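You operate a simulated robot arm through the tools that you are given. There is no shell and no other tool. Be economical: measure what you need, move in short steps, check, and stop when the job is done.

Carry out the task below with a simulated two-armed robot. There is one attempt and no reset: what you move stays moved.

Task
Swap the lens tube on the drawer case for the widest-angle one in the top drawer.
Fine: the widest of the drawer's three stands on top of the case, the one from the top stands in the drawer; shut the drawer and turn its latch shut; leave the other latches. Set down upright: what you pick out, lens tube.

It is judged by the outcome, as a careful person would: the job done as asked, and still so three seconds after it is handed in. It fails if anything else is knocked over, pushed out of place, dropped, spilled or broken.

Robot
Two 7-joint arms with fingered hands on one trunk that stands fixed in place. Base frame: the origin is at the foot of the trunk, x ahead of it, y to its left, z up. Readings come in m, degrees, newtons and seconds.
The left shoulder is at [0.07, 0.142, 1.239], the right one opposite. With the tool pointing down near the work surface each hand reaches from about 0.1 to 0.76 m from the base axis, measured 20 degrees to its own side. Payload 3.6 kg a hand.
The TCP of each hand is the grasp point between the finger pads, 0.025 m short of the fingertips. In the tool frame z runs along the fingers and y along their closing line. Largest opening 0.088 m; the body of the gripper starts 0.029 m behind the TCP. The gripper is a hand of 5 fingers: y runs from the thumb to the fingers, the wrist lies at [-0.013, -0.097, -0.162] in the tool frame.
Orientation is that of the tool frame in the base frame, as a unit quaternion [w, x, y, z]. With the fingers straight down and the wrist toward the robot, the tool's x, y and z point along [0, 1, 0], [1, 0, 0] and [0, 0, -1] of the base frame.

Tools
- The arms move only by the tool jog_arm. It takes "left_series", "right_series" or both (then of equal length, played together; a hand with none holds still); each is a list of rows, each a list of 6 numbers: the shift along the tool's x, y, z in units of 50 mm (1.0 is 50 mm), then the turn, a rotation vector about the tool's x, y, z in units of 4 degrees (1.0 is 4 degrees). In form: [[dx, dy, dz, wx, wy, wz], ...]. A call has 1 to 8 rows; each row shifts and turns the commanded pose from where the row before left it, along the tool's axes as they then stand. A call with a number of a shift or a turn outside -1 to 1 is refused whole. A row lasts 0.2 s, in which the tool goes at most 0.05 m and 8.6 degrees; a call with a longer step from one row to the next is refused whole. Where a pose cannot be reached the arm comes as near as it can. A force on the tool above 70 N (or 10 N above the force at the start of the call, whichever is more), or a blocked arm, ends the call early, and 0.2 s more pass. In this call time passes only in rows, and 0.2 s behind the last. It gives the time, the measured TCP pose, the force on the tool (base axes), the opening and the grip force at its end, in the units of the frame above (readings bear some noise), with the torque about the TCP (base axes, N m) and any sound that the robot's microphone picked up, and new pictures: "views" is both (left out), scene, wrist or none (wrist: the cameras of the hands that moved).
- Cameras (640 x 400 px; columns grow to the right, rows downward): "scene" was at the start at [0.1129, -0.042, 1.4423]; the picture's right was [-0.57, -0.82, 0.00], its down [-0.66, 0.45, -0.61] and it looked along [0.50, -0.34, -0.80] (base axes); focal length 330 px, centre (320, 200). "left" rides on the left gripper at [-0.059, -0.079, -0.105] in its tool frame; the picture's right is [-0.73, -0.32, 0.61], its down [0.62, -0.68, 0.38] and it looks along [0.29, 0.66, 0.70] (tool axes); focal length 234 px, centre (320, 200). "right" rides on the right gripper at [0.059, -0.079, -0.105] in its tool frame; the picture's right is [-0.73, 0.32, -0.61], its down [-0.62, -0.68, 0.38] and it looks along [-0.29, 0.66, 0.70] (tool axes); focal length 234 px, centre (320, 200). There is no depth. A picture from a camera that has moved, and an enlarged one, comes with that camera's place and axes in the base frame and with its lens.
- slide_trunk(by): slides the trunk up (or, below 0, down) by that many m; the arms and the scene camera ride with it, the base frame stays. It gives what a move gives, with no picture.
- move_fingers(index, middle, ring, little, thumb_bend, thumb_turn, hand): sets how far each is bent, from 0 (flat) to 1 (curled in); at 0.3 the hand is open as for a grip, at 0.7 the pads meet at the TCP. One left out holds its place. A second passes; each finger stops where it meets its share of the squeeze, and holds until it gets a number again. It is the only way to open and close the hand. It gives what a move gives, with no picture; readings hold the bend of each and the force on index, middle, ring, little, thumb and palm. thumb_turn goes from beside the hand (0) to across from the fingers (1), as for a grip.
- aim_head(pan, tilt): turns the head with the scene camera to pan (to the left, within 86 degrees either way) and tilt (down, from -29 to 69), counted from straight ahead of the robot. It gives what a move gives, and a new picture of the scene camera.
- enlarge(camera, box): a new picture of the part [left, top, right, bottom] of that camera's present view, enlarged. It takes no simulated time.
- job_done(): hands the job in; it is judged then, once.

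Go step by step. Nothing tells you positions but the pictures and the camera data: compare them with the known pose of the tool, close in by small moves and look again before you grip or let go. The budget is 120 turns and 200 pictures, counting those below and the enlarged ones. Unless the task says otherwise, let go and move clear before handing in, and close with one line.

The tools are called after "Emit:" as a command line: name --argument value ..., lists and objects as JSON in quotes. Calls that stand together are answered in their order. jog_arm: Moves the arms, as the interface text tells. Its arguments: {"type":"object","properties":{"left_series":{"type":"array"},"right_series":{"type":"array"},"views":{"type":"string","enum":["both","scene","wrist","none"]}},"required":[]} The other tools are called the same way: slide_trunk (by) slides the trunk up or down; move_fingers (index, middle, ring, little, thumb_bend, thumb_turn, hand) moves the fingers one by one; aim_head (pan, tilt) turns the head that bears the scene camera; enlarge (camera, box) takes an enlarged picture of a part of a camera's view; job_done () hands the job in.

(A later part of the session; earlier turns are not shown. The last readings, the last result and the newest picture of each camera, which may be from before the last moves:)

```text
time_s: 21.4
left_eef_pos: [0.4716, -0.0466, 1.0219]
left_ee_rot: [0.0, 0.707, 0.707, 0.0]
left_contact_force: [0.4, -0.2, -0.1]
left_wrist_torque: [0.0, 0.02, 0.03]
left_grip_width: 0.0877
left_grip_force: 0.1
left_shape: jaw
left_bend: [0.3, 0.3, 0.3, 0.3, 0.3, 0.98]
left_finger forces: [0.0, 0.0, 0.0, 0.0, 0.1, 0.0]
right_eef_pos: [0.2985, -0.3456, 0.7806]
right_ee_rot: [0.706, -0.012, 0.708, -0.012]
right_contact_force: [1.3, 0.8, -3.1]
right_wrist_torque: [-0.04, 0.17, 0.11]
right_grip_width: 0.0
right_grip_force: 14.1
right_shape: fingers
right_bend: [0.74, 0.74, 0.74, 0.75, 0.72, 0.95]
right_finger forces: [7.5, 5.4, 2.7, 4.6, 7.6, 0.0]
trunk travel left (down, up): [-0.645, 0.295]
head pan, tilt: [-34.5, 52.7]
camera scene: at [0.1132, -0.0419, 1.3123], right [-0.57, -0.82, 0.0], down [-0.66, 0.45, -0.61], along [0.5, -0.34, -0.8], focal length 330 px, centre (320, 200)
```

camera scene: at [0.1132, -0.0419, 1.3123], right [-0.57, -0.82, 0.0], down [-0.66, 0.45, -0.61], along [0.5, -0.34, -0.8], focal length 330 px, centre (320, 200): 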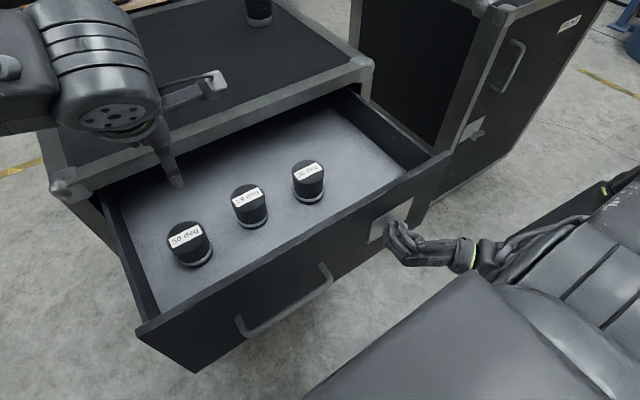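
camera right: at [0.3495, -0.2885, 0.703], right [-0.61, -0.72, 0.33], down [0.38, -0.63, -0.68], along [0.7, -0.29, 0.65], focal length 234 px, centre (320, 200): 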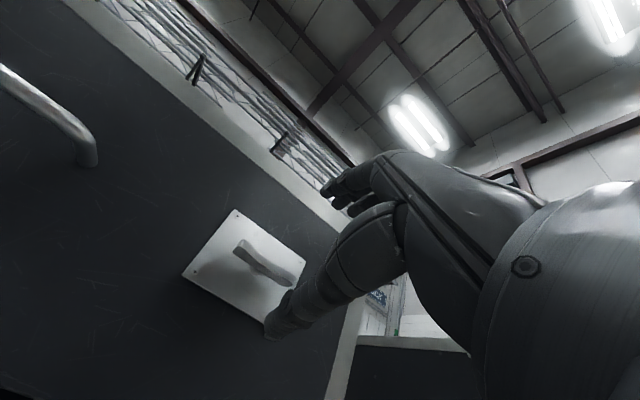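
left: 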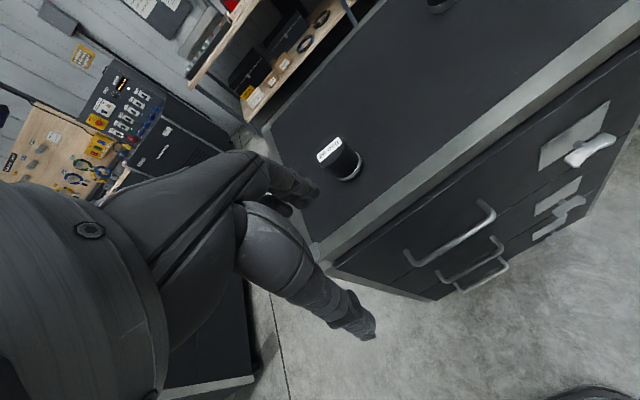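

The 50 deg tube is now near (0.463, -0.020) with its top at z≈0.851. The right hand keeps holding the drawer while I bring the left hand over the tube.

Emit:
jog_arm --left_series '[[0.26, -0.08, 0.5, 0, 0, 0], [0.26, -0.08, 0.5, 0, 0, 0], [0, 0, 0.5, 0, 0, 0], [0, 0, 0.5, 0, 0, 0]]' --views "both"

Emit:
enlarge --camera "scene" --box '[90, 150, 330, 300]'

```text
time_s: 22.4
left_eef_pos: [0.4618, -0.0197, 0.9242]
left_ee_rot: [0.0, 0.707, 0.707, 0.001]
left_contact_force: [0.0, 0.2, -0.1]
left_wrist_torque: [0.02, -0.02, 0.0]
left_grip_width: 0.0875
left_grip_force: 0.1
left_shape: jaw
left_bend: [0.3, 0.3, 0.3, 0.3, 0.3, 0.98]
left_finger forces: [0.1, 0.1, 0.1, 0.0, 0.0, 0.0]
right_eef_pos: [0.2988, -0.3466, 0.7807]
right_ee_rot: [0.705, -0.013, 0.708, -0.013]
right_contact_force: [0.3, 1.7, -2.1]
right_wrist_torque: [0.01, 0.13, 0.1]
right_grip_width: 0.0
right_grip_force: 14.1
right_shape: fingers
right_bend: [0.74, 0.74, 0.74, 0.75, 0.72, 0.95]
right_finger forces: [7.7, 5.6, 2.6, 4.5, 7.5, 0.1]
trunk travel left (down, up): [-0.645, 0.295]
head pan, tilt: [-34.5, 52.7]
camera scene: at [0.1132, -0.0417, 1.3123], right [-0.57, -0.82, 0.0], down [-0.66, 0.45, -0.61], along [0.5, -0.34, -0.8], focal length 330 px, centre (320, 200)
camera left: at [0.3836, -0.0783, 1.029], right [-0.32, -0.73, -0.61], down [-0.68, 0.62, -0.38], along [0.66, 0.29, -0.7], focal length 234 px, centre (320, 200)
```

scene: 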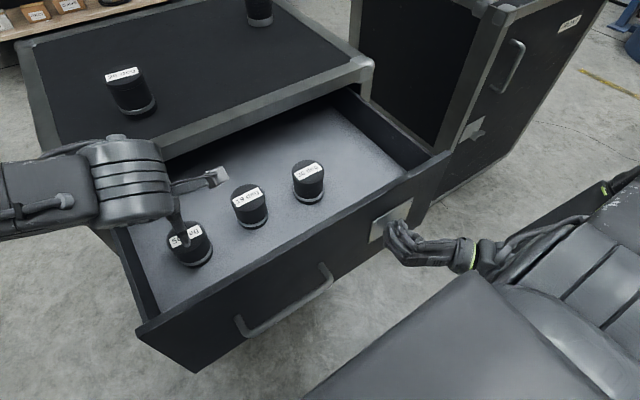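
left: 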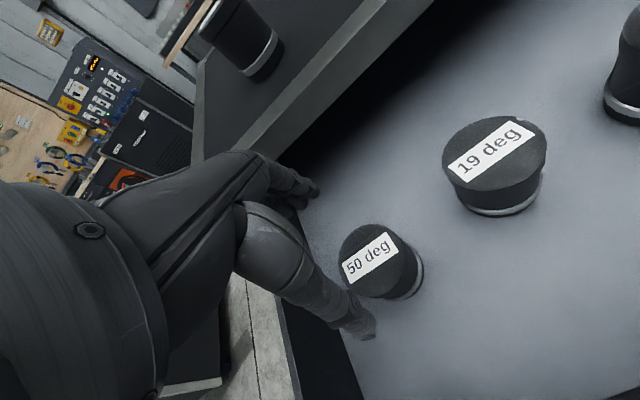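

```text
2.67 times, centred on (210, 225) of scene
camera zoom: at [0.1132, -0.0417, 1.3123], right [-0.57, -0.82, 0.0], down [-0.66, 0.45, -0.61], along [0.5, -0.34, -0.8], focal length 880 px, centre (613, 133)
```

zoom: 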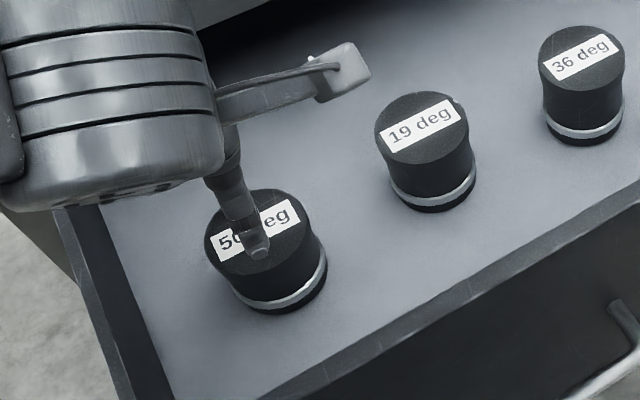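

The hand is centred over the 50 deg tube with about 10 mm clearance on each side. I'll lower it to z≈0.838.

Emit:
jog_arm --left_series '[[-0.03, 0, 0.45, 0, 0, 0], [0, 0, 0.45, 0, 0, 0], [0, 0, 0.45, 0, 0, 0], [0, 0, 0.35, 0, 0, 0]]' --views "both"

Emit:
enlarge --camera "scene" --box '[90, 150, 330, 300]'

```text
time_s: 23.4
left_eef_pos: [0.4628, -0.0211, 0.8372]
left_ee_rot: [0.0, 0.707, 0.707, 0.0]
left_contact_force: [1.0, -0.2, 1.5]
left_wrist_torque: [-0.05, 0.0, -0.01]
left_grip_width: 0.0879
left_grip_force: 0.0
left_shape: jaw
left_bend: [0.3, 0.3, 0.3, 0.3, 0.3, 0.98]
left_finger forces: [0.9, 0.1, 0.1, 0.1, 0.0, 0.0]
right_eef_pos: [0.2988, -0.3468, 0.7816]
right_ee_rot: [0.705, -0.012, 0.709, -0.013]
right_contact_force: [0.1, 1.9, -3.5]
right_wrist_torque: [-0.03, 0.11, 0.01]
right_grip_width: 0.0001
right_grip_force: 13.8
right_shape: fingers
right_bend: [0.74, 0.74, 0.74, 0.75, 0.72, 0.95]
right_finger forces: [7.9, 5.7, 2.7, 4.4, 7.4, 0.0]
trunk travel left (down, up): [-0.645, 0.295]
head pan, tilt: [-34.5, 52.7]
camera scene: at [0.1132, -0.0417, 1.3123], right [-0.57, -0.82, 0.0], down [-0.66, 0.45, -0.61], along [0.5, -0.34, -0.8], focal length 330 px, centre (320, 200)
camera left: at [0.3837, -0.0789, 0.943], right [-0.32, -0.73, -0.61], down [-0.68, 0.62, -0.38], along [0.66, 0.29, -0.7], focal length 234 px, centre (320, 200)
```

scene: 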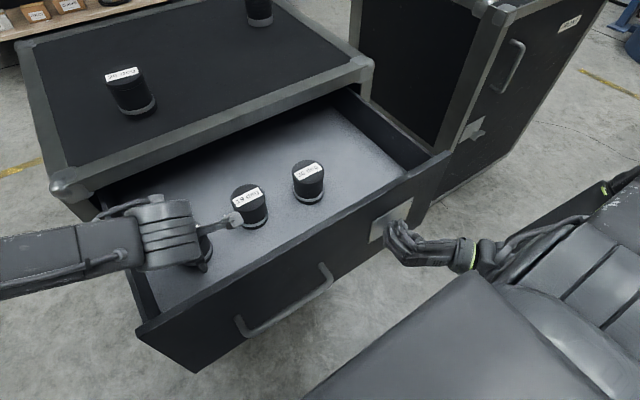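
left: 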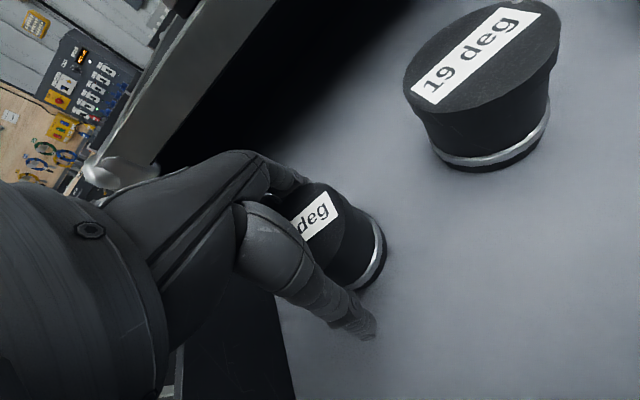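

```text
2.67 times, centred on (210, 225) of scene
camera zoom: at [0.1132, -0.0417, 1.3123], right [-0.57, -0.82, 0.0], down [-0.66, 0.45, -0.61], along [0.5, -0.34, -0.8], focal length 880 px, centre (613, 133)
```

zoom: 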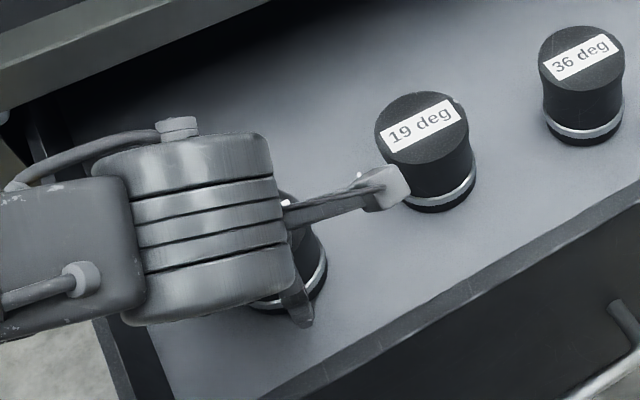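

The tube sits between the fingers and the thumb. I'll close the left hand on it.

Emit:
move_fingers --hand "left" --index 0.5 --middle 0.5 --ring 0.5 --little 0.5 --thumb_bend 0.5

Emit:
enlarge --camera "left" --box '[220, 130, 460, 370]'

```text
time_s: 24.4
left_eef_pos: [0.4628, -0.0218, 0.838]
left_ee_rot: [0.001, 0.707, 0.707, 0.0]
left_contact_force: [1.9, -0.2, 0.9]
left_wrist_torque: [0.01, -0.13, 0.0]
left_grip_width: 0.0577
left_grip_force: 9.7
left_shape: fingers
left_bend: [0.42, 0.46, 0.5, 0.5, 0.44, 0.97]
left_finger forces: [7.8, 2.5, 0.1, 0.0, 9.1, 0.0]
right_eef_pos: [0.2991, -0.3461, 0.7816]
right_ee_rot: [0.706, -0.012, 0.708, -0.013]
right_contact_force: [-0.9, 1.8, -2.3]
right_wrist_torque: [0.02, 0.12, 0.06]
right_grip_width: 0.0001
right_grip_force: 14.1
right_shape: fingers
right_bend: [0.74, 0.74, 0.74, 0.75, 0.72, 0.95]
right_finger forces: [7.8, 5.7, 2.5, 4.4, 7.3, 0.0]
trunk travel left (down, up): [-0.645, 0.295]
head pan, tilt: [-34.5, 52.7]
```

```text
1.67 times, centred on (340, 250) of left
camera zoom: at [0.3837, -0.0789, 0.9432], right [-0.32, -0.73, -0.61], down [-0.68, 0.62, -0.38], along [0.66, 0.29, -0.7], focal length 390 px, centre (287, 117)
```

zoom: 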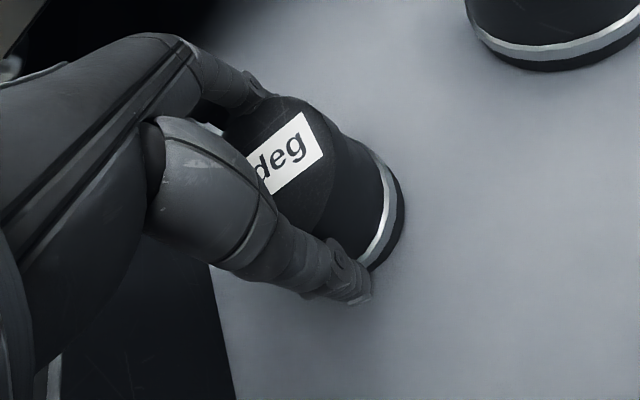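

Only the index, middle and thumb are bearing, because the tube sits about 9 mm toward the index side (y≈-0.030). I'll reopen, shift across and regrip.

Emit:
move_fingers --hand "left" --index 0.3 --middle 0.3 --ring 0.3 --little 0.3 --thumb_bend 0.3

Emit:
jog_arm --left_series '[[-0.12, -0.04, 0.06, 0, 0, 0], [-0.08, 0, 0, 0, 0, 0]]' --views "none"

Emit:
move_fingers --hand "left" --index 0.5 --middle 0.5 --ring 0.5 --little 0.52 --thumb_bend 0.5

Emit:
enlarge --camera "left" --box '[220, 130, 460, 370]'

```text
time_s: 25.4
left_eef_pos: [0.4628, -0.0211, 0.8382]
left_ee_rot: [0.001, 0.706, 0.708, 0.0]
left_contact_force: [-0.6, -0.6, 0.8]
left_wrist_torque: [-0.01, -0.03, -0.01]
left_grip_width: 0.0845
left_grip_force: 0.1
left_shape: fingers
left_bend: [0.3, 0.3, 0.3, 0.3, 0.3, 0.97]
left_finger forces: [0.0, 0.0, 0.0, 0.0, 0.0, 0.0]
right_eef_pos: [0.2994, -0.3461, 0.7805]
right_ee_rot: [0.706, -0.012, 0.708, -0.014]
right_contact_force: [-0.1, 2.9, -1.5]
right_wrist_torque: [-0.03, 0.13, 0.11]
right_grip_width: 0.0001
right_grip_force: 13.8
right_shape: fingers
right_bend: [0.74, 0.74, 0.74, 0.75, 0.72, 0.95]
right_finger forces: [7.8, 5.7, 2.5, 4.4, 7.3, 0.0]
trunk travel left (down, up): [-0.645, 0.295]
head pan, tilt: [-34.5, 52.7]
```

```text
time_s: 26.0
left_eef_pos: [0.4609, -0.0307, 0.835]
left_ee_rot: [0.0, 0.707, 0.707, 0.0]
left_contact_force: [-0.6, 1.9, 0.6]
left_wrist_torque: [0.0, 0.01, 0.04]
left_grip_width: 0.0845
left_grip_force: 0.0
left_shape: fingers
left_bend: [0.3, 0.3, 0.3, 0.3, 0.3, 0.97]
left_finger forces: [0.0, 0.0, 0.0, 0.1, 0.1, 0.0]
right_eef_pos: [0.2989, -0.3462, 0.7808]
right_ee_rot: [0.706, -0.013, 0.708, -0.014]
right_contact_force: [-1.4, 1.8, -2.1]
right_wrist_torque: [0.01, 0.13, 0.09]
right_grip_width: 0.0
right_grip_force: 13.5
right_shape: fingers
right_bend: [0.74, 0.74, 0.74, 0.75, 0.72, 0.95]
right_finger forces: [7.8, 5.7, 2.5, 4.4, 7.3, 0.1]
trunk travel left (down, up): [-0.645, 0.295]
head pan, tilt: [-34.5, 52.7]
```

```text
time_s: 27.0
left_eef_pos: [0.4604, -0.032, 0.8343]
left_ee_rot: [-0.001, 0.707, 0.707, 0.0]
left_contact_force: [1.2, 0.0, 1.4]
left_wrist_torque: [0.05, -0.17, -0.02]
left_grip_width: 0.0487
left_grip_force: 5.5
left_shape: fingers
left_bend: [0.48, 0.46, 0.48, 0.52, 0.47, 0.97]
left_finger forces: [1.8, 2.8, 1.3, 0.0, 4.9, 0.0]
right_eef_pos: [0.2988, -0.3467, 0.779]
right_ee_rot: [0.706, -0.012, 0.708, -0.013]
right_contact_force: [-1.3, 1.9, -2.7]
right_wrist_torque: [-0.01, 0.07, 0.08]
right_grip_width: 0.0001
right_grip_force: 13.5
right_shape: fingers
right_bend: [0.74, 0.74, 0.74, 0.75, 0.72, 0.95]
right_finger forces: [7.8, 5.7, 2.5, 4.3, 7.2, 0.0]
trunk travel left (down, up): [-0.645, 0.295]
head pan, tilt: [-34.5, 52.7]
```

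```text
1.67 times, centred on (340, 250) of left
camera zoom: at [0.382, -0.0889, 0.9404], right [-0.32, -0.73, -0.61], down [-0.68, 0.62, -0.38], along [0.66, 0.29, -0.7], focal length 390 px, centre (287, 117)
```

zoom: 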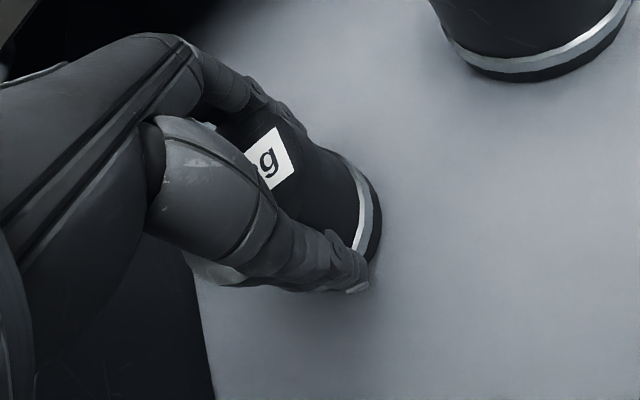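

The grip is now balanced across index, middle, ring and thumb. I'll firm it up.

Emit:
move_fingers --hand "left" --index 0.56 --middle 0.56 --ring 0.56 --little 0.58 --thumb_bend 0.56

Emit:
jog_arm --left_series '[[0, 0, -0.2, 0, 0, 0], [0, 0, -0.2, 0, 0, 0], [0, 0, -0.2, 0, 0, 0]]' --views "both"

```text
time_s: 28.0
left_eef_pos: [0.4613, -0.029, 0.8344]
left_ee_rot: [0.0, 0.707, 0.707, 0.0]
left_contact_force: [1.2, -0.7, 3.7]
left_wrist_torque: [0.06, -0.3, -0.03]
left_grip_width: 0.0463
left_grip_force: 12.1
left_shape: fingers
left_bend: [0.5, 0.49, 0.5, 0.57, 0.49, 0.96]
left_finger forces: [3.7, 5.5, 3.5, 0.0, 10.9, 0.1]
right_eef_pos: [0.301, -0.3456, 0.7806]
right_ee_rot: [0.706, -0.013, 0.708, -0.014]
right_contact_force: [-1.4, 2.5, -3.4]
right_wrist_torque: [0.0, 0.12, 0.09]
right_grip_width: 0.0001
right_grip_force: 13.6
right_shape: fingers
right_bend: [0.74, 0.74, 0.74, 0.75, 0.72, 0.95]
right_finger forces: [8.0, 5.7, 2.5, 4.3, 7.2, 0.0]
trunk travel left (down, up): [-0.645, 0.295]
head pan, tilt: [-34.5, 52.7]
```

```text
time_s: 28.8
left_eef_pos: [0.4597, -0.0316, 0.8648]
left_ee_rot: [0.0, 0.707, 0.707, 0.001]
left_contact_force: [0.0, -0.5, -3.2]
left_wrist_torque: [-0.03, -0.01, 0.0]
left_grip_width: 0.0457
left_grip_force: 10.7
left_shape: fingers
left_bend: [0.51, 0.5, 0.51, 0.57, 0.49, 0.96]
left_finger forces: [3.2, 4.7, 3.1, 0.1, 10.7, 0.1]
right_eef_pos: [0.3001, -0.3462, 0.7816]
right_ee_rot: [0.706, -0.012, 0.708, -0.014]
right_contact_force: [-0.1, 2.7, -1.5]
right_wrist_torque: [-0.01, 0.13, 0.11]
right_grip_width: 0.0
right_grip_force: 13.7
right_shape: fingers
right_bend: [0.74, 0.74, 0.74, 0.75, 0.72, 0.95]
right_finger forces: [7.4, 5.9, 2.3, 4.6, 7.1, 0.0]
trunk travel left (down, up): [-0.645, 0.295]
head pan, tilt: [-34.5, 52.7]
camera scene: at [0.1132, -0.0417, 1.3122], right [-0.57, -0.82, 0.0], down [-0.66, 0.45, -0.61], along [0.5, -0.34, -0.8], focal length 330 px, centre (320, 200)
camera left: at [0.3817, -0.0901, 0.9707], right [-0.32, -0.73, -0.61], down [-0.68, 0.62, -0.38], along [0.66, 0.29, -0.7], focal length 234 px, centre (320, 200)
```

scene: 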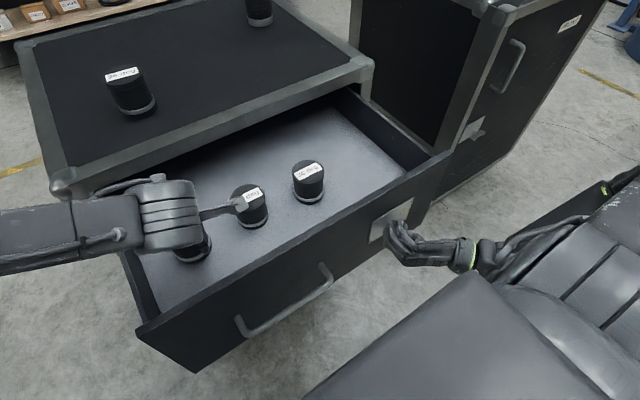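
left: 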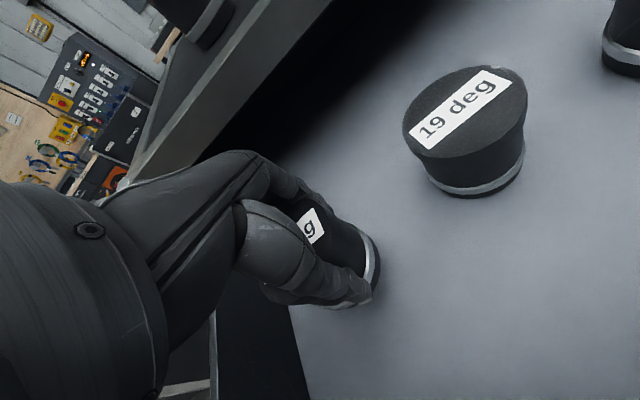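

The 50 deg tube is lifted, with a load of about 3 N. I take it to be about 0.07 m tall, so its base hangs about 0.053 m below the TCP. I'll raise it clear of the case top.

Emit:
jog_arm --left_series '[[0, 0, -0.6, 0, 0, 0], [0, 0, -0.6, 0, 0, 0], [0, 0, -0.6, 0, 0, 0], [0, 0, -0.6, 0, 0, 0], [0, 0, -0.6, 0, 0, 0], [0, 0, -0.6, 0, 0, 0], [0, 0, -0.3, 0, 0, 0]]' --views "scene"

Emit:
enlarge --camera "scene" --box '[50, 50, 290, 200]'

```text
time_s: 30.4
left_eef_pos: [0.4608, -0.0313, 1.0593]
left_ee_rot: [0.0, 0.707, 0.707, 0.0]
left_contact_force: [0.5, 0.1, -1.8]
left_wrist_torque: [-0.04, 0.0, -0.02]
left_grip_width: 0.0457
left_grip_force: 10.3
left_shape: fingers
left_bend: [0.51, 0.5, 0.51, 0.57, 0.49, 0.96]
left_finger forces: [3.3, 4.6, 3.2, 0.1, 10.4, 0.0]
right_eef_pos: [0.2987, -0.3461, 0.78]
right_ee_rot: [0.706, -0.013, 0.708, -0.014]
right_contact_force: [-1.5, 2.7, -1.1]
right_wrist_torque: [0.02, 0.05, 0.1]
right_grip_width: 0.0
right_grip_force: 13.8
right_shape: fingers
right_bend: [0.74, 0.74, 0.74, 0.75, 0.72, 0.95]
right_finger forces: [7.4, 5.9, 2.5, 4.4, 7.1, 0.0]
trunk travel left (down, up): [-0.645, 0.295]
head pan, tilt: [-34.5, 52.7]
camera scene: at [0.1133, -0.0416, 1.3122], right [-0.57, -0.82, 0.0], down [-0.66, 0.45, -0.61], along [0.5, -0.34, -0.8], focal length 330 px, centre (320, 200)
```

scene: 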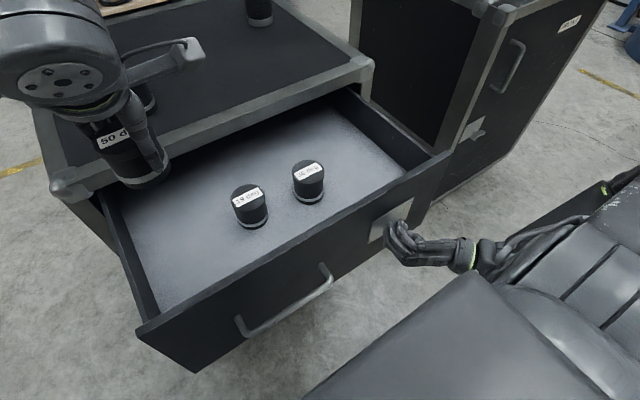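

```text
2.67 times, centred on (170, 125) of scene
camera zoom: at [0.1133, -0.0416, 1.3122], right [-0.57, -0.82, 0.0], down [-0.66, 0.45, -0.61], along [0.5, -0.34, -0.8], focal length 880 px, centre (720, 400)
```

zoom: 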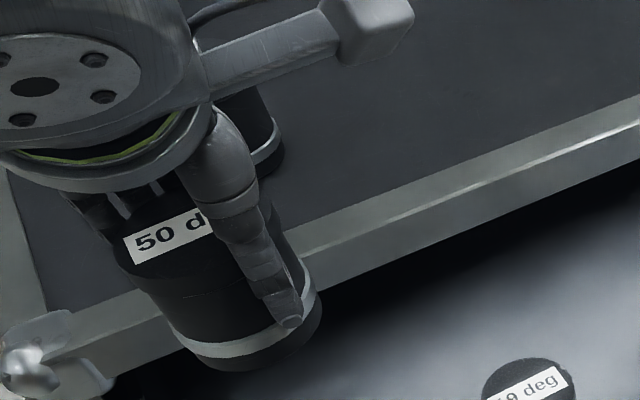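

The tube is clear and upright. I'll move it right first, then forward over the case top to about (0.686, -0.17).

Emit:
jog_arm --left_series '[[-0.7, 0, 0, 0, 0, 0], [-0.7, 0, 0, 0, 0, 0], [-0.7, 0, 0, 0, 0, 0], [-0.68, 0, 0, 0, 0, 0], [0, 0.7, 0, 0, 0, 0], [0, 0.7, 0, 0, 0, 0], [0, 0.7, 0, 0, 0, 0], [0, 0.7, 0, 0, 0, 0]]' --views "scene"

Emit:
jog_arm --left_series '[[0, 0.6, 0, 0, 0, 0], [0, 0.6, 0, 0, 0, 0], [0, 0.5, 0, 0, 0, 0]]' --views "both"

```text
time_s: 32.2
left_eef_pos: [0.6015, -0.1709, 1.0575]
left_ee_rot: [-0.001, 0.707, 0.708, 0.002]
left_contact_force: [0.3, -0.3, -2.9]
left_wrist_torque: [0.0, 0.03, -0.03]
left_grip_width: 0.0454
left_grip_force: 10.6
left_shape: fingers
left_bend: [0.51, 0.5, 0.52, 0.57, 0.49, 0.96]
left_finger forces: [3.2, 4.3, 3.1, 0.1, 9.9, 0.0]
right_eef_pos: [0.2998, -0.346, 0.7813]
right_ee_rot: [0.706, -0.012, 0.708, -0.013]
right_contact_force: [-0.6, 4.3, -1.6]
right_wrist_torque: [-0.04, 0.08, 0.1]
right_grip_width: 0.0
right_grip_force: 13.6
right_shape: fingers
right_bend: [0.74, 0.74, 0.74, 0.75, 0.72, 0.95]
right_finger forces: [7.5, 6.6, 2.2, 4.2, 7.0, 0.0]
trunk travel left (down, up): [-0.645, 0.295]
head pan, tilt: [-34.5, 52.7]
camera scene: at [0.1135, -0.042, 1.3123], right [-0.57, -0.82, 0.0], down [-0.66, 0.45, -0.61], along [0.5, -0.34, -0.8], focal length 330 px, centre (320, 200)
```

scene: 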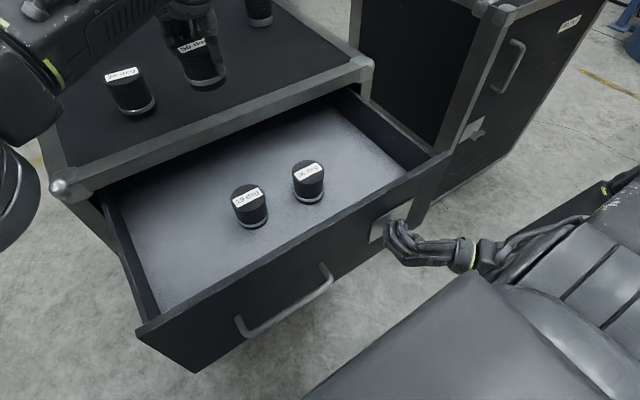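

```text
time_s: 33.0
left_eef_pos: [0.6316, -0.1583, 1.0507]
left_ee_rot: [-0.001, 0.708, 0.707, 0.0]
left_contact_force: [-0.2, 0.2, -2.9]
left_wrist_torque: [-0.03, -0.03, 0.01]
left_grip_width: 0.0451
left_grip_force: 10.2
left_shape: fingers
left_bend: [0.51, 0.5, 0.52, 0.57, 0.49, 0.96]
left_finger forces: [3.2, 4.6, 3.2, 0.0, 9.9, 0.0]
left hand out of reach, approached as far as the arm can: row 1, 2, 3
right_eef_pos: [0.2993, -0.3473, 0.7808]
right_ee_rot: [0.705, -0.012, 0.709, -0.014]
right_contact_force: [-0.9, 4.5, -0.6]
right_wrist_torque: [0.0, 0.05, 0.1]
right_grip_width: 0.0
right_grip_force: 13.7
right_shape: fingers
right_bend: [0.74, 0.74, 0.74, 0.75, 0.72, 0.95]
right_finger forces: [7.0, 6.3, 2.2, 4.4, 7.4, 0.0]
trunk travel left (down, up): [-0.645, 0.295]
head pan, tilt: [-34.5, 52.7]
camera scene: at [0.1135, -0.0416, 1.3122], right [-0.57, -0.82, 0.0], down [-0.66, 0.45, -0.61], along [0.5, -0.34, -0.8], focal length 330 px, centre (320, 200)
camera left: at [0.5534, -0.2164, 1.1564], right [-0.32, -0.73, -0.61], down [-0.68, 0.62, -0.38], along [0.66, 0.29, -0.7], focal length 234 px, centre (320, 200)
```

scene: 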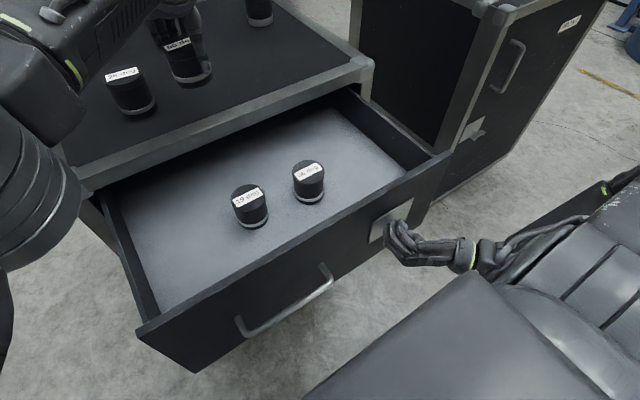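
left: 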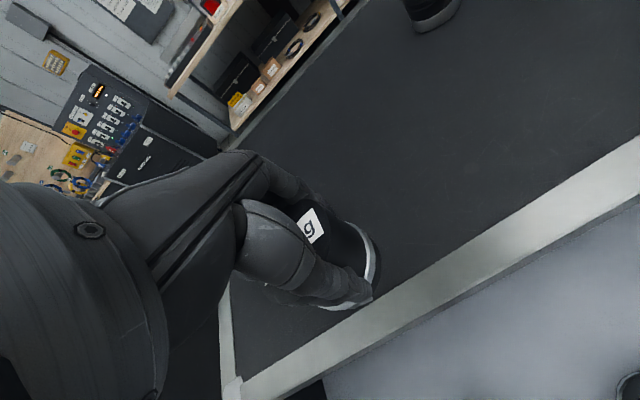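

The reach ends near x=0.63 with the hand square, and the base would sit on the metal edging there. I'll yaw the hand clockwise by about 26° to line the wrist up with the shoulder and gain reach.

Emit:
jog_arm --left_series '[[0, -0.1, 0, 0, 0, 1], [0, 0, 0, 0, 0, 1], [0, 0, 0, 0, 0, 1], [0, 0, 0, 0, 0, 1], [0, 0, 0, 0, 0, 1], [0, 0, 0, 0, 0, 1], [0, 0, 0, 0, 0, 0.5]]' --views "none"

```text
time_s: 34.6
left_eef_pos: [0.6268, -0.1596, 1.0525]
left_ee_rot: [0.0, 0.848, 0.53, 0.0]
left_contact_force: [0.2, -0.3, -3.7]
left_wrist_torque: [-0.02, 0.0, 0.01]
left_grip_width: 0.0457
left_grip_force: 10.2
left_shape: fingers
left_bend: [0.51, 0.5, 0.52, 0.57, 0.49, 0.96]
left_finger forces: [3.1, 4.4, 3.2, 0.1, 9.8, 0.1]
right_eef_pos: [0.299, -0.3466, 0.7819]
right_ee_rot: [0.705, -0.013, 0.709, -0.013]
right_contact_force: [0.4, 3.7, -0.4]
right_wrist_torque: [0.02, 0.08, 0.11]
right_grip_width: 0.0
right_grip_force: 14.0
right_shape: fingers
right_bend: [0.74, 0.74, 0.74, 0.75, 0.72, 0.95]
right_finger forces: [6.9, 6.3, 2.1, 4.4, 7.2, 0.0]
trunk travel left (down, up): [-0.645, 0.295]
head pan, tilt: [-34.5, 52.7]
```

Emit:
jog_arm --left_series '[[0.22, 0.34, 0.2, 0, 0, 0], [0.22, 0.34, 0.2, 0, 0, 0], [0.1, 0.2, 0.1, 0, 0, 0]]' --views "both"

```text
time_s: 35.4
left_eef_pos: [0.6612, -0.1455, 1.0309]
left_ee_rot: [0.0, 0.848, 0.53, 0.0]
left_contact_force: [0.2, -0.1, -3.7]
left_wrist_torque: [-0.03, 0.01, 0.01]
left_grip_width: 0.0451
left_grip_force: 10.1
left_shape: fingers
left_bend: [0.51, 0.5, 0.52, 0.57, 0.49, 0.96]
left_finger forces: [3.1, 4.2, 3.1, 0.0, 9.7, 0.1]
left hand out of reach, approached as far as the arm can: row 2, 3
right_eef_pos: [0.3011, -0.3473, 0.7808]
right_ee_rot: [0.706, -0.012, 0.708, -0.013]
right_contact_force: [0.2, 4.1, -1.4]
right_wrist_torque: [-0.02, 0.07, 0.07]
right_grip_width: 0.0002
right_grip_force: 13.7
right_shape: fingers
right_bend: [0.74, 0.74, 0.74, 0.75, 0.72, 0.95]
right_finger forces: [6.9, 6.5, 2.1, 4.3, 7.0, 0.0]
trunk travel left (down, up): [-0.645, 0.295]
head pan, tilt: [-34.5, 52.7]
camera scene: at [0.1134, -0.0417, 1.3122], right [-0.57, -0.82, 0.0], down [-0.66, 0.45, -0.61], along [0.5, -0.34, -0.8], focal length 330 px, centre (320, 200)
camera left: at [0.5636, -0.1649, 1.1364], right [-0.61, -0.51, -0.61], down [-0.34, 0.86, -0.38], along [0.72, -0.03, -0.7], focal length 234 px, centre (320, 200)
```

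scene: 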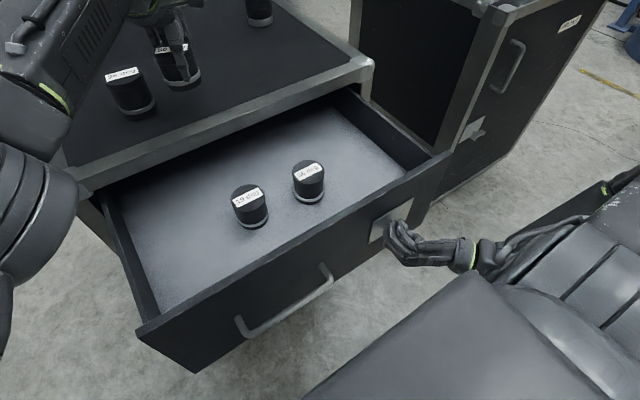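
left: 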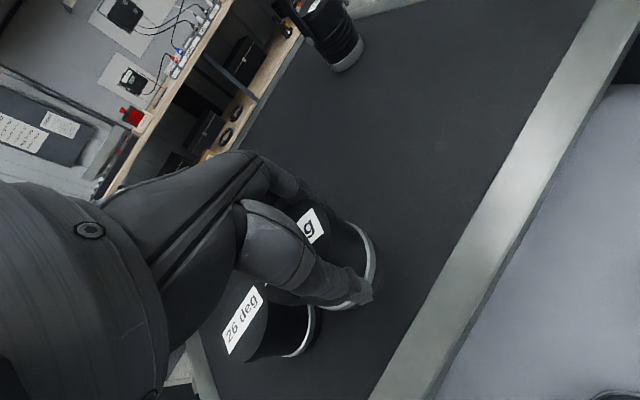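

The tube is at (0.661, -0.146), inside the edging and clear of the 26 deg tube. I'll lower it toward the surface.

Emit:
jog_arm --left_series '[[0, 0, 0.2, 0, 0, 0], [0, 0, 0.2, 0, 0, 0], [0, 0, 0.2, 0, 0, 0]]' --views "both"

Emit:
enlarge --camera "scene" --box '[80, 20, 240, 130]'

```text
time_s: 36.2
left_eef_pos: [0.6601, -0.1476, 0.9999]
left_ee_rot: [0.0, 0.848, 0.529, 0.0]
left_contact_force: [-1.3, 0.5, -1.9]
left_wrist_torque: [-0.03, 0.01, 0.0]
left_grip_width: 0.0457
left_grip_force: 9.8
left_shape: fingers
left_bend: [0.51, 0.5, 0.52, 0.57, 0.49, 0.96]
left_finger forces: [3.0, 4.3, 3.0, 0.0, 9.7, 0.0]
right_eef_pos: [0.2987, -0.3457, 0.781]
right_ee_rot: [0.705, -0.012, 0.709, -0.015]
right_contact_force: [0.3, 3.9, -0.1]
right_wrist_torque: [0.0, 0.08, 0.12]
right_grip_width: 0.0
right_grip_force: 13.4
right_shape: fingers
right_bend: [0.74, 0.74, 0.74, 0.75, 0.72, 0.95]
right_finger forces: [6.6, 6.2, 1.9, 4.1, 7.1, 0.0]
trunk travel left (down, up): [-0.645, 0.295]
head pan, tilt: [-34.5, 52.7]
camera scene: at [0.1137, -0.0414, 1.3123], right [-0.57, -0.82, 0.0], down [-0.66, 0.45, -0.61], along [0.5, -0.34, -0.8], focal length 330 px, centre (320, 200)
camera left: at [0.563, -0.1646, 1.1059], right [-0.61, -0.51, -0.61], down [-0.34, 0.86, -0.38], along [0.72, -0.03, -0.7], focal length 234 px, centre (320, 200)
```

scene: 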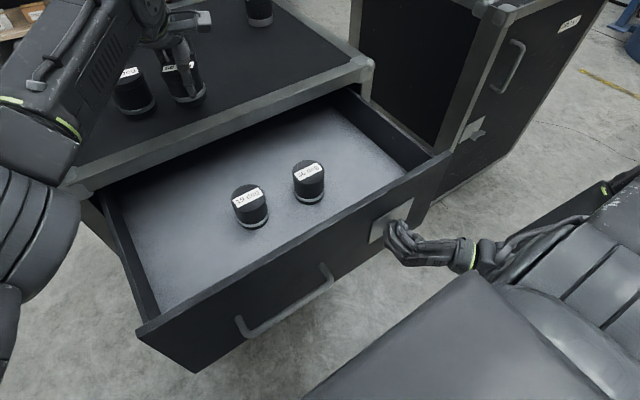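
left: 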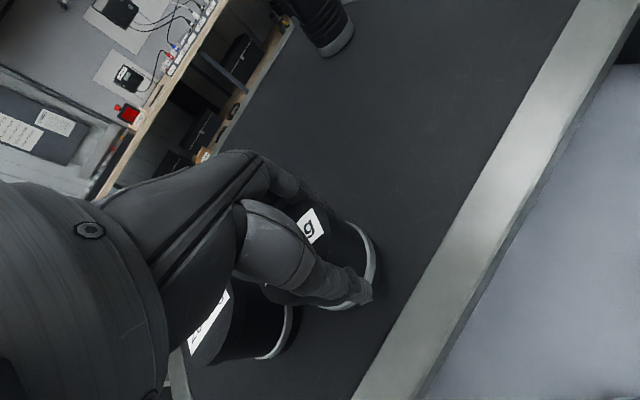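

```text
3.64 times, centred on (160, 75) of scene
camera zoom: at [0.1137, -0.0414, 1.3123], right [-0.57, -0.82, 0.0], down [-0.66, 0.45, -0.61], along [0.5, -0.34, -0.8], focal length 1201 px, centre (902, 654)
```

zoom: 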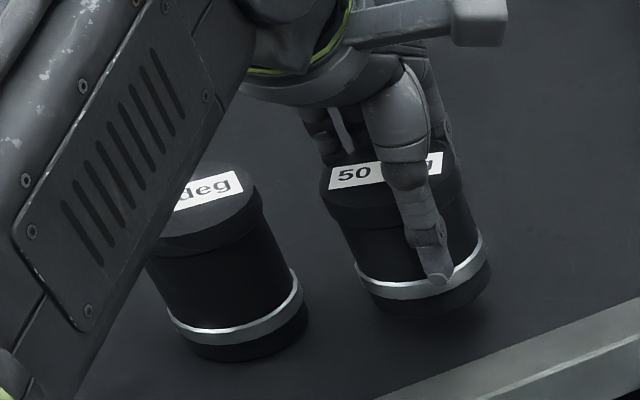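

It's nearly at the surface, so I'll lower it in 3 mm steps until the contact force shows.

Emit:
jog_arm --left_series '[[0, 0, 0.06, 0, 0, 0], [0, 0, 0.06, 0, 0, 0], [0, 0, 0.06, 0, 0, 0]]' --views "none"

Emit:
enlarge --camera "scene" --box '[80, 20, 240, 130]'

```text
time_s: 37.0
left_eef_pos: [0.6597, -0.1466, 0.9923]
left_ee_rot: [0.001, 0.848, 0.53, 0.0]
left_contact_force: [0.7, -0.1, -2.7]
left_wrist_torque: [-0.03, -0.02, 0.0]
left_grip_width: 0.0456
left_grip_force: 9.9
left_shape: fingers
left_bend: [0.51, 0.5, 0.52, 0.57, 0.49, 0.96]
left_finger forces: [3.1, 4.3, 3.1, 0.0, 9.8, 0.0]
right_eef_pos: [0.3003, -0.3465, 0.78]
right_ee_rot: [0.705, -0.012, 0.709, -0.014]
right_contact_force: [0.3, 3.3, -0.7]
right_wrist_torque: [0.03, 0.05, 0.09]
right_grip_width: 0.0
right_grip_force: 12.9
right_shape: fingers
right_bend: [0.74, 0.74, 0.74, 0.75, 0.72, 0.95]
right_finger forces: [6.7, 6.3, 1.9, 4.2, 7.1, 0.0]
trunk travel left (down, up): [-0.645, 0.295]
head pan, tilt: [-34.5, 52.7]
```

```text
3.64 times, centred on (160, 75) of scene
camera zoom: at [0.1136, -0.0414, 1.3122], right [-0.57, -0.82, 0.0], down [-0.66, 0.45, -0.61], along [0.5, -0.34, -0.8], focal length 1201 px, centre (902, 654)
```

zoom: 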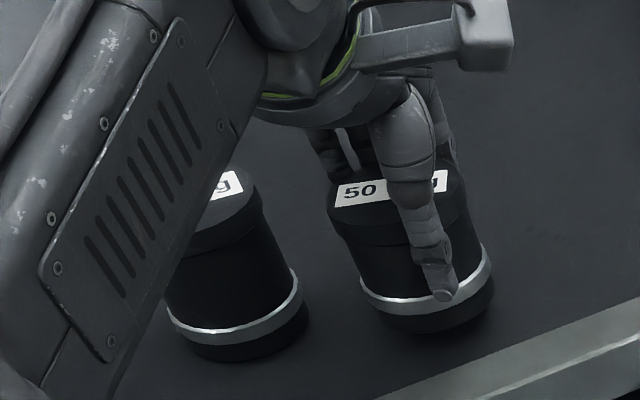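

Emit:
jog_arm --left_series '[[0, 0, 0.05, 0, 0, 0], [0, 0, 0.05, 0, 0, 0]]' --views "none"

Emit:
jog_arm --left_series '[[0, 0, 0.04, 0, 0, 0], [0, 0, 0.0, 0, 0, 0]]' --views "none"

Emit:
enlarge --camera "scene" --box '[80, 20, 240, 130]'

```text
time_s: 37.6
left_eef_pos: [0.6601, -0.1462, 0.9867]
left_ee_rot: [-0.001, 0.848, 0.53, 0.0]
left_contact_force: [0.6, 0.1, -3.5]
left_wrist_torque: [-0.03, -0.02, 0.0]
left_grip_width: 0.0454
left_grip_force: 9.7
left_shape: fingers
left_bend: [0.51, 0.5, 0.52, 0.57, 0.49, 0.96]
left_finger forces: [3.1, 4.3, 3.1, 0.0, 9.7, 0.0]
right_eef_pos: [0.2994, -0.3465, 0.7819]
right_ee_rot: [0.705, -0.013, 0.709, -0.013]
right_contact_force: [0.8, 4.0, -1.2]
right_wrist_torque: [-0.01, 0.03, 0.09]
right_grip_width: 0.0
right_grip_force: 12.7
right_shape: fingers
right_bend: [0.74, 0.74, 0.74, 0.75, 0.72, 0.95]
right_finger forces: [6.6, 6.3, 1.9, 4.2, 7.1, 0.1]
trunk travel left (down, up): [-0.645, 0.295]
head pan, tilt: [-34.5, 52.7]
```

```text
time_s: 38.2
left_eef_pos: [0.6592, -0.1475, 0.9854]
left_ee_rot: [0.001, 0.848, 0.53, 0.0]
left_contact_force: [1.1, 0.4, -2.1]
left_wrist_torque: [0.0, -0.02, 0.01]
left_grip_width: 0.0454
left_grip_force: 10.3
left_shape: fingers
left_bend: [0.51, 0.5, 0.52, 0.57, 0.49, 0.96]
left_finger forces: [3.2, 4.3, 3.2, 0.0, 9.6, 0.0]
right_eef_pos: [0.2995, -0.3456, 0.7821]
right_ee_rot: [0.705, -0.013, 0.709, -0.013]
right_contact_force: [0.6, 3.9, -1.3]
right_wrist_torque: [0.02, 0.05, 0.1]
right_grip_width: 0.0
right_grip_force: 13.1
right_shape: fingers
right_bend: [0.74, 0.74, 0.74, 0.75, 0.72, 0.95]
right_finger forces: [6.5, 6.3, 1.9, 4.2, 7.1, 0.0]
trunk travel left (down, up): [-0.645, 0.295]
head pan, tilt: [-34.5, 52.7]
```

```text
3.64 times, centred on (160, 75) of scene
camera zoom: at [0.1136, -0.0414, 1.3122], right [-0.57, -0.82, 0.0], down [-0.66, 0.45, -0.61], along [0.5, -0.34, -0.8], focal length 1201 px, centre (902, 654)
```

zoom: 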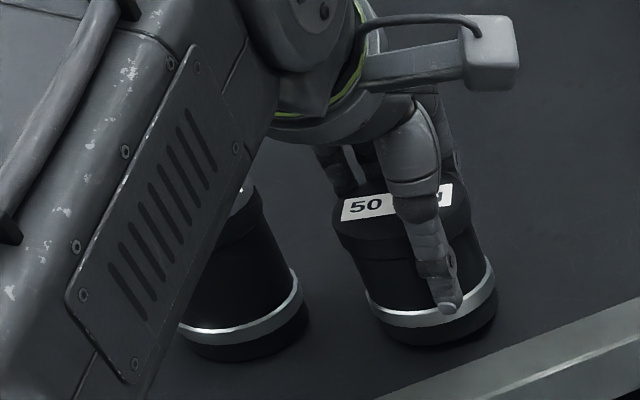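

No contact yet, so I'll keep lowering in small steps.

Emit:
jog_arm --left_series '[[0, 0, 0.04, 0, 0, 0], [0, 0, 0.04, 0, 0, 0], [0, 0, 0.0, 0, 0, 0]]' --views "none"

Emit:
jog_arm --left_series '[[0, 0, 0.04, 0, 0, 0], [0, 0, 0.0, 0, 0, 0]]' --views "none"

Emit:
enlarge --camera "left" --box '[160, 140, 440, 380]'

```text
time_s: 39.0
left_eef_pos: [0.6587, -0.1471, 0.9813]
left_ee_rot: [0.0, 0.848, 0.53, 0.0]
left_contact_force: [-0.4, -2.3, 3.9]
left_wrist_torque: [-0.02, -0.15, -0.02]
left_grip_width: 0.0455
left_grip_force: 10.8
left_shape: fingers
left_bend: [0.51, 0.5, 0.52, 0.57, 0.49, 0.96]
left_finger forces: [3.4, 4.8, 3.6, 0.0, 10.9, 0.0]
right_eef_pos: [0.2985, -0.3458, 0.7812]
right_ee_rot: [0.706, -0.012, 0.708, -0.014]
right_contact_force: [2.9, 3.7, -2.5]
right_wrist_torque: [-0.05, 0.12, 0.12]
right_grip_width: 0.0001
right_grip_force: 14.0
right_shape: fingers
right_bend: [0.74, 0.74, 0.74, 0.75, 0.72, 0.95]
right_finger forces: [7.3, 6.3, 2.3, 4.1, 7.3, 0.0]
trunk travel left (down, up): [-0.645, 0.295]
head pan, tilt: [-34.5, 52.7]
```

```text
time_s: 39.6
left_eef_pos: [0.657, -0.147, 0.9811]
left_ee_rot: [0.001, 0.848, 0.53, 0.001]
left_contact_force: [0.6, -1.0, 10.1]
left_wrist_torque: [-0.04, -0.44, -0.06]
left_grip_width: 0.0456
left_grip_force: 12.0
left_shape: fingers
left_bend: [0.51, 0.5, 0.51, 0.57, 0.49, 0.96]
left_finger forces: [3.5, 5.3, 4.1, 0.1, 11.9, 0.0]
right_eef_pos: [0.2981, -0.3462, 0.7812]
right_ee_rot: [0.706, -0.012, 0.708, -0.014]
right_contact_force: [2.1, 4.0, -5.3]
right_wrist_torque: [0.0, 0.14, 0.12]
right_grip_width: 0.0
right_grip_force: 12.9
right_shape: fingers
right_bend: [0.74, 0.74, 0.74, 0.75, 0.72, 0.95]
right_finger forces: [7.9, 5.6, 2.2, 3.8, 7.3, 0.0]
trunk travel left (down, up): [-0.645, 0.295]
head pan, tilt: [-34.5, 52.7]
```

```text
1.67 times, centred on (300, 260) of left
camera zoom: at [0.5607, -0.1646, 1.0855], right [-0.61, -0.51, -0.61], down [-0.34, 0.86, -0.38], along [0.72, -0.03, -0.69], focal length 390 px, centre (353, 100)
```

zoom: 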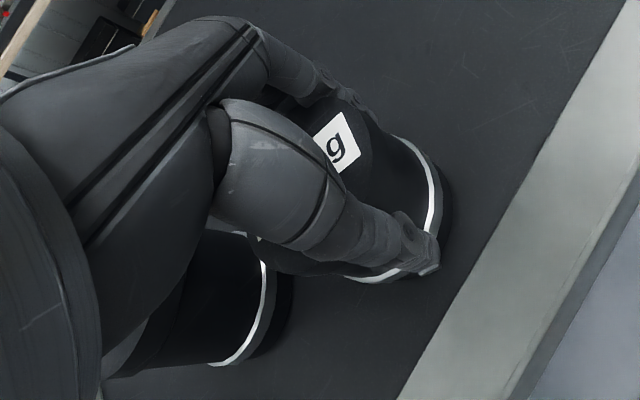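

The tube touches down with 10 N of contact. I'll ease off a touch and open the hand.

Emit:
jog_arm --left_series '[[0, 0, -0.03, 0, 0, 0], [0, 0, 0, 0, 0, 0]]' --views "none"

Emit:
move_fingers --hand "left" --index 0.44 --middle 0.44 --ring 0.44 --little 0.44 --thumb_bend 0.43

Emit:
move_fingers --hand "left" --index 0.3 --middle 0.3 --ring 0.3 --little 0.3 --thumb_bend 0.3

Emit:
enlarge --camera "left" --box '[160, 140, 440, 380]'

Emit:
enlarge --camera "scene" --box '[80, 20, 240, 130]'

```text
time_s: 40.2
left_eef_pos: [0.6578, -0.147, 0.9804]
left_ee_rot: [-0.001, 0.848, 0.53, 0.0]
left_contact_force: [1.8, -1.8, 5.7]
left_wrist_torque: [-0.06, -0.39, -0.07]
left_grip_width: 0.0453
left_grip_force: 11.8
left_shape: fingers
left_bend: [0.51, 0.5, 0.51, 0.57, 0.49, 0.96]
left_finger forces: [4.0, 5.5, 4.1, 0.0, 10.0, 0.1]
right_eef_pos: [0.2991, -0.3451, 0.7816]
right_ee_rot: [0.706, -0.012, 0.708, -0.014]
right_contact_force: [-1.0, 5.0, -2.9]
right_wrist_torque: [-0.03, 0.08, 0.08]
right_grip_width: 0.0002
right_grip_force: 12.7
right_shape: fingers
right_bend: [0.74, 0.74, 0.74, 0.75, 0.72, 0.95]
right_finger forces: [6.9, 5.9, 1.6, 4.0, 6.5, 0.0]
trunk travel left (down, up): [-0.645, 0.295]
head pan, tilt: [-34.5, 52.7]
```

```text
time_s: 41.2
left_eef_pos: [0.6578, -0.1455, 0.9811]
left_ee_rot: [-0.001, 0.848, 0.53, 0.0]
left_contact_force: [-0.5, 0.2, -0.7]
left_wrist_torque: [-0.03, -0.05, 0.01]
left_grip_width: 0.0565
left_grip_force: 0.5
left_shape: fingers
left_bend: [0.44, 0.44, 0.44, 0.44, 0.43, 0.97]
left_finger forces: [0.0, 0.0, 0.0, 0.0, 0.7, 0.1]
right_eef_pos: [0.2996, -0.3464, 0.7814]
right_ee_rot: [0.706, -0.012, 0.708, -0.014]
right_contact_force: [-1.1, 2.4, -0.4]
right_wrist_torque: [0.02, 0.05, 0.11]
right_grip_width: 0.0003
right_grip_force: 13.0
right_shape: fingers
right_bend: [0.74, 0.74, 0.74, 0.75, 0.72, 0.95]
right_finger forces: [6.2, 5.8, 1.6, 4.3, 7.7, 0.0]
trunk travel left (down, up): [-0.645, 0.295]
head pan, tilt: [-34.5, 52.7]
```

```text
time_s: 42.2
left_eef_pos: [0.6575, -0.146, 0.9801]
left_ee_rot: [-0.001, 0.848, 0.531, 0.0]
left_contact_force: [-0.2, -0.7, -0.2]
left_wrist_torque: [0.0, -0.01, -0.02]
left_grip_width: 0.0841
left_grip_force: 0.1
left_shape: fingers
left_bend: [0.3, 0.3, 0.3, 0.3, 0.3, 0.97]
left_finger forces: [0.0, 0.0, 0.0, 0.1, 0.0, 0.1]
right_eef_pos: [0.2988, -0.3457, 0.7823]
right_ee_rot: [0.706, -0.012, 0.708, -0.013]
right_contact_force: [-1.9, 3.9, -1.0]
right_wrist_torque: [0.0, 0.03, 0.1]
right_grip_width: 0.0
right_grip_force: 12.7
right_shape: fingers
right_bend: [0.74, 0.74, 0.74, 0.75, 0.72, 0.95]
right_finger forces: [6.2, 5.7, 1.5, 4.3, 7.6, 0.1]
trunk travel left (down, up): [-0.645, 0.295]
head pan, tilt: [-34.5, 52.7]
```

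```text
1.67 times, centred on (300, 260) of left
camera zoom: at [0.5613, -0.164, 1.0861], right [-0.61, -0.51, -0.61], down [-0.34, 0.86, -0.38], along [0.72, -0.03, -0.7], focal length 390 px, centre (353, 100)
```

zoom: 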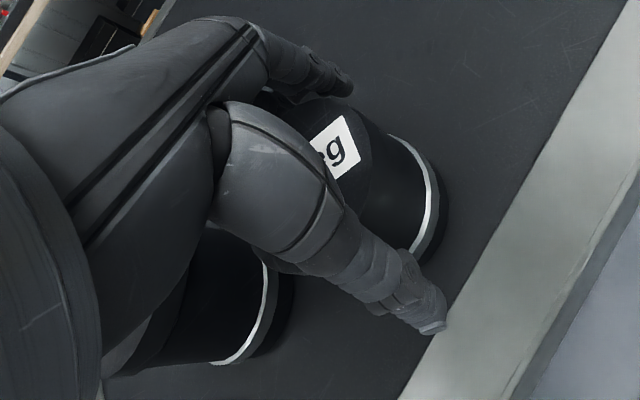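

```text
3.64 times, centred on (160, 75) of scene
camera zoom: at [0.1127, -0.0415, 1.3123], right [-0.57, -0.82, 0.0], down [-0.66, 0.45, -0.61], along [0.5, -0.34, -0.8], focal length 1201 px, centre (902, 654)
```

zoom: 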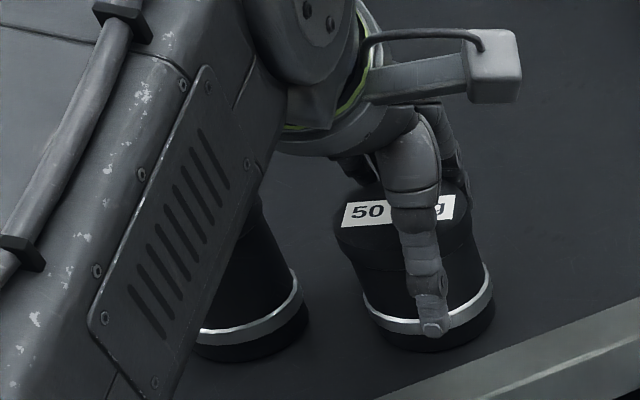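

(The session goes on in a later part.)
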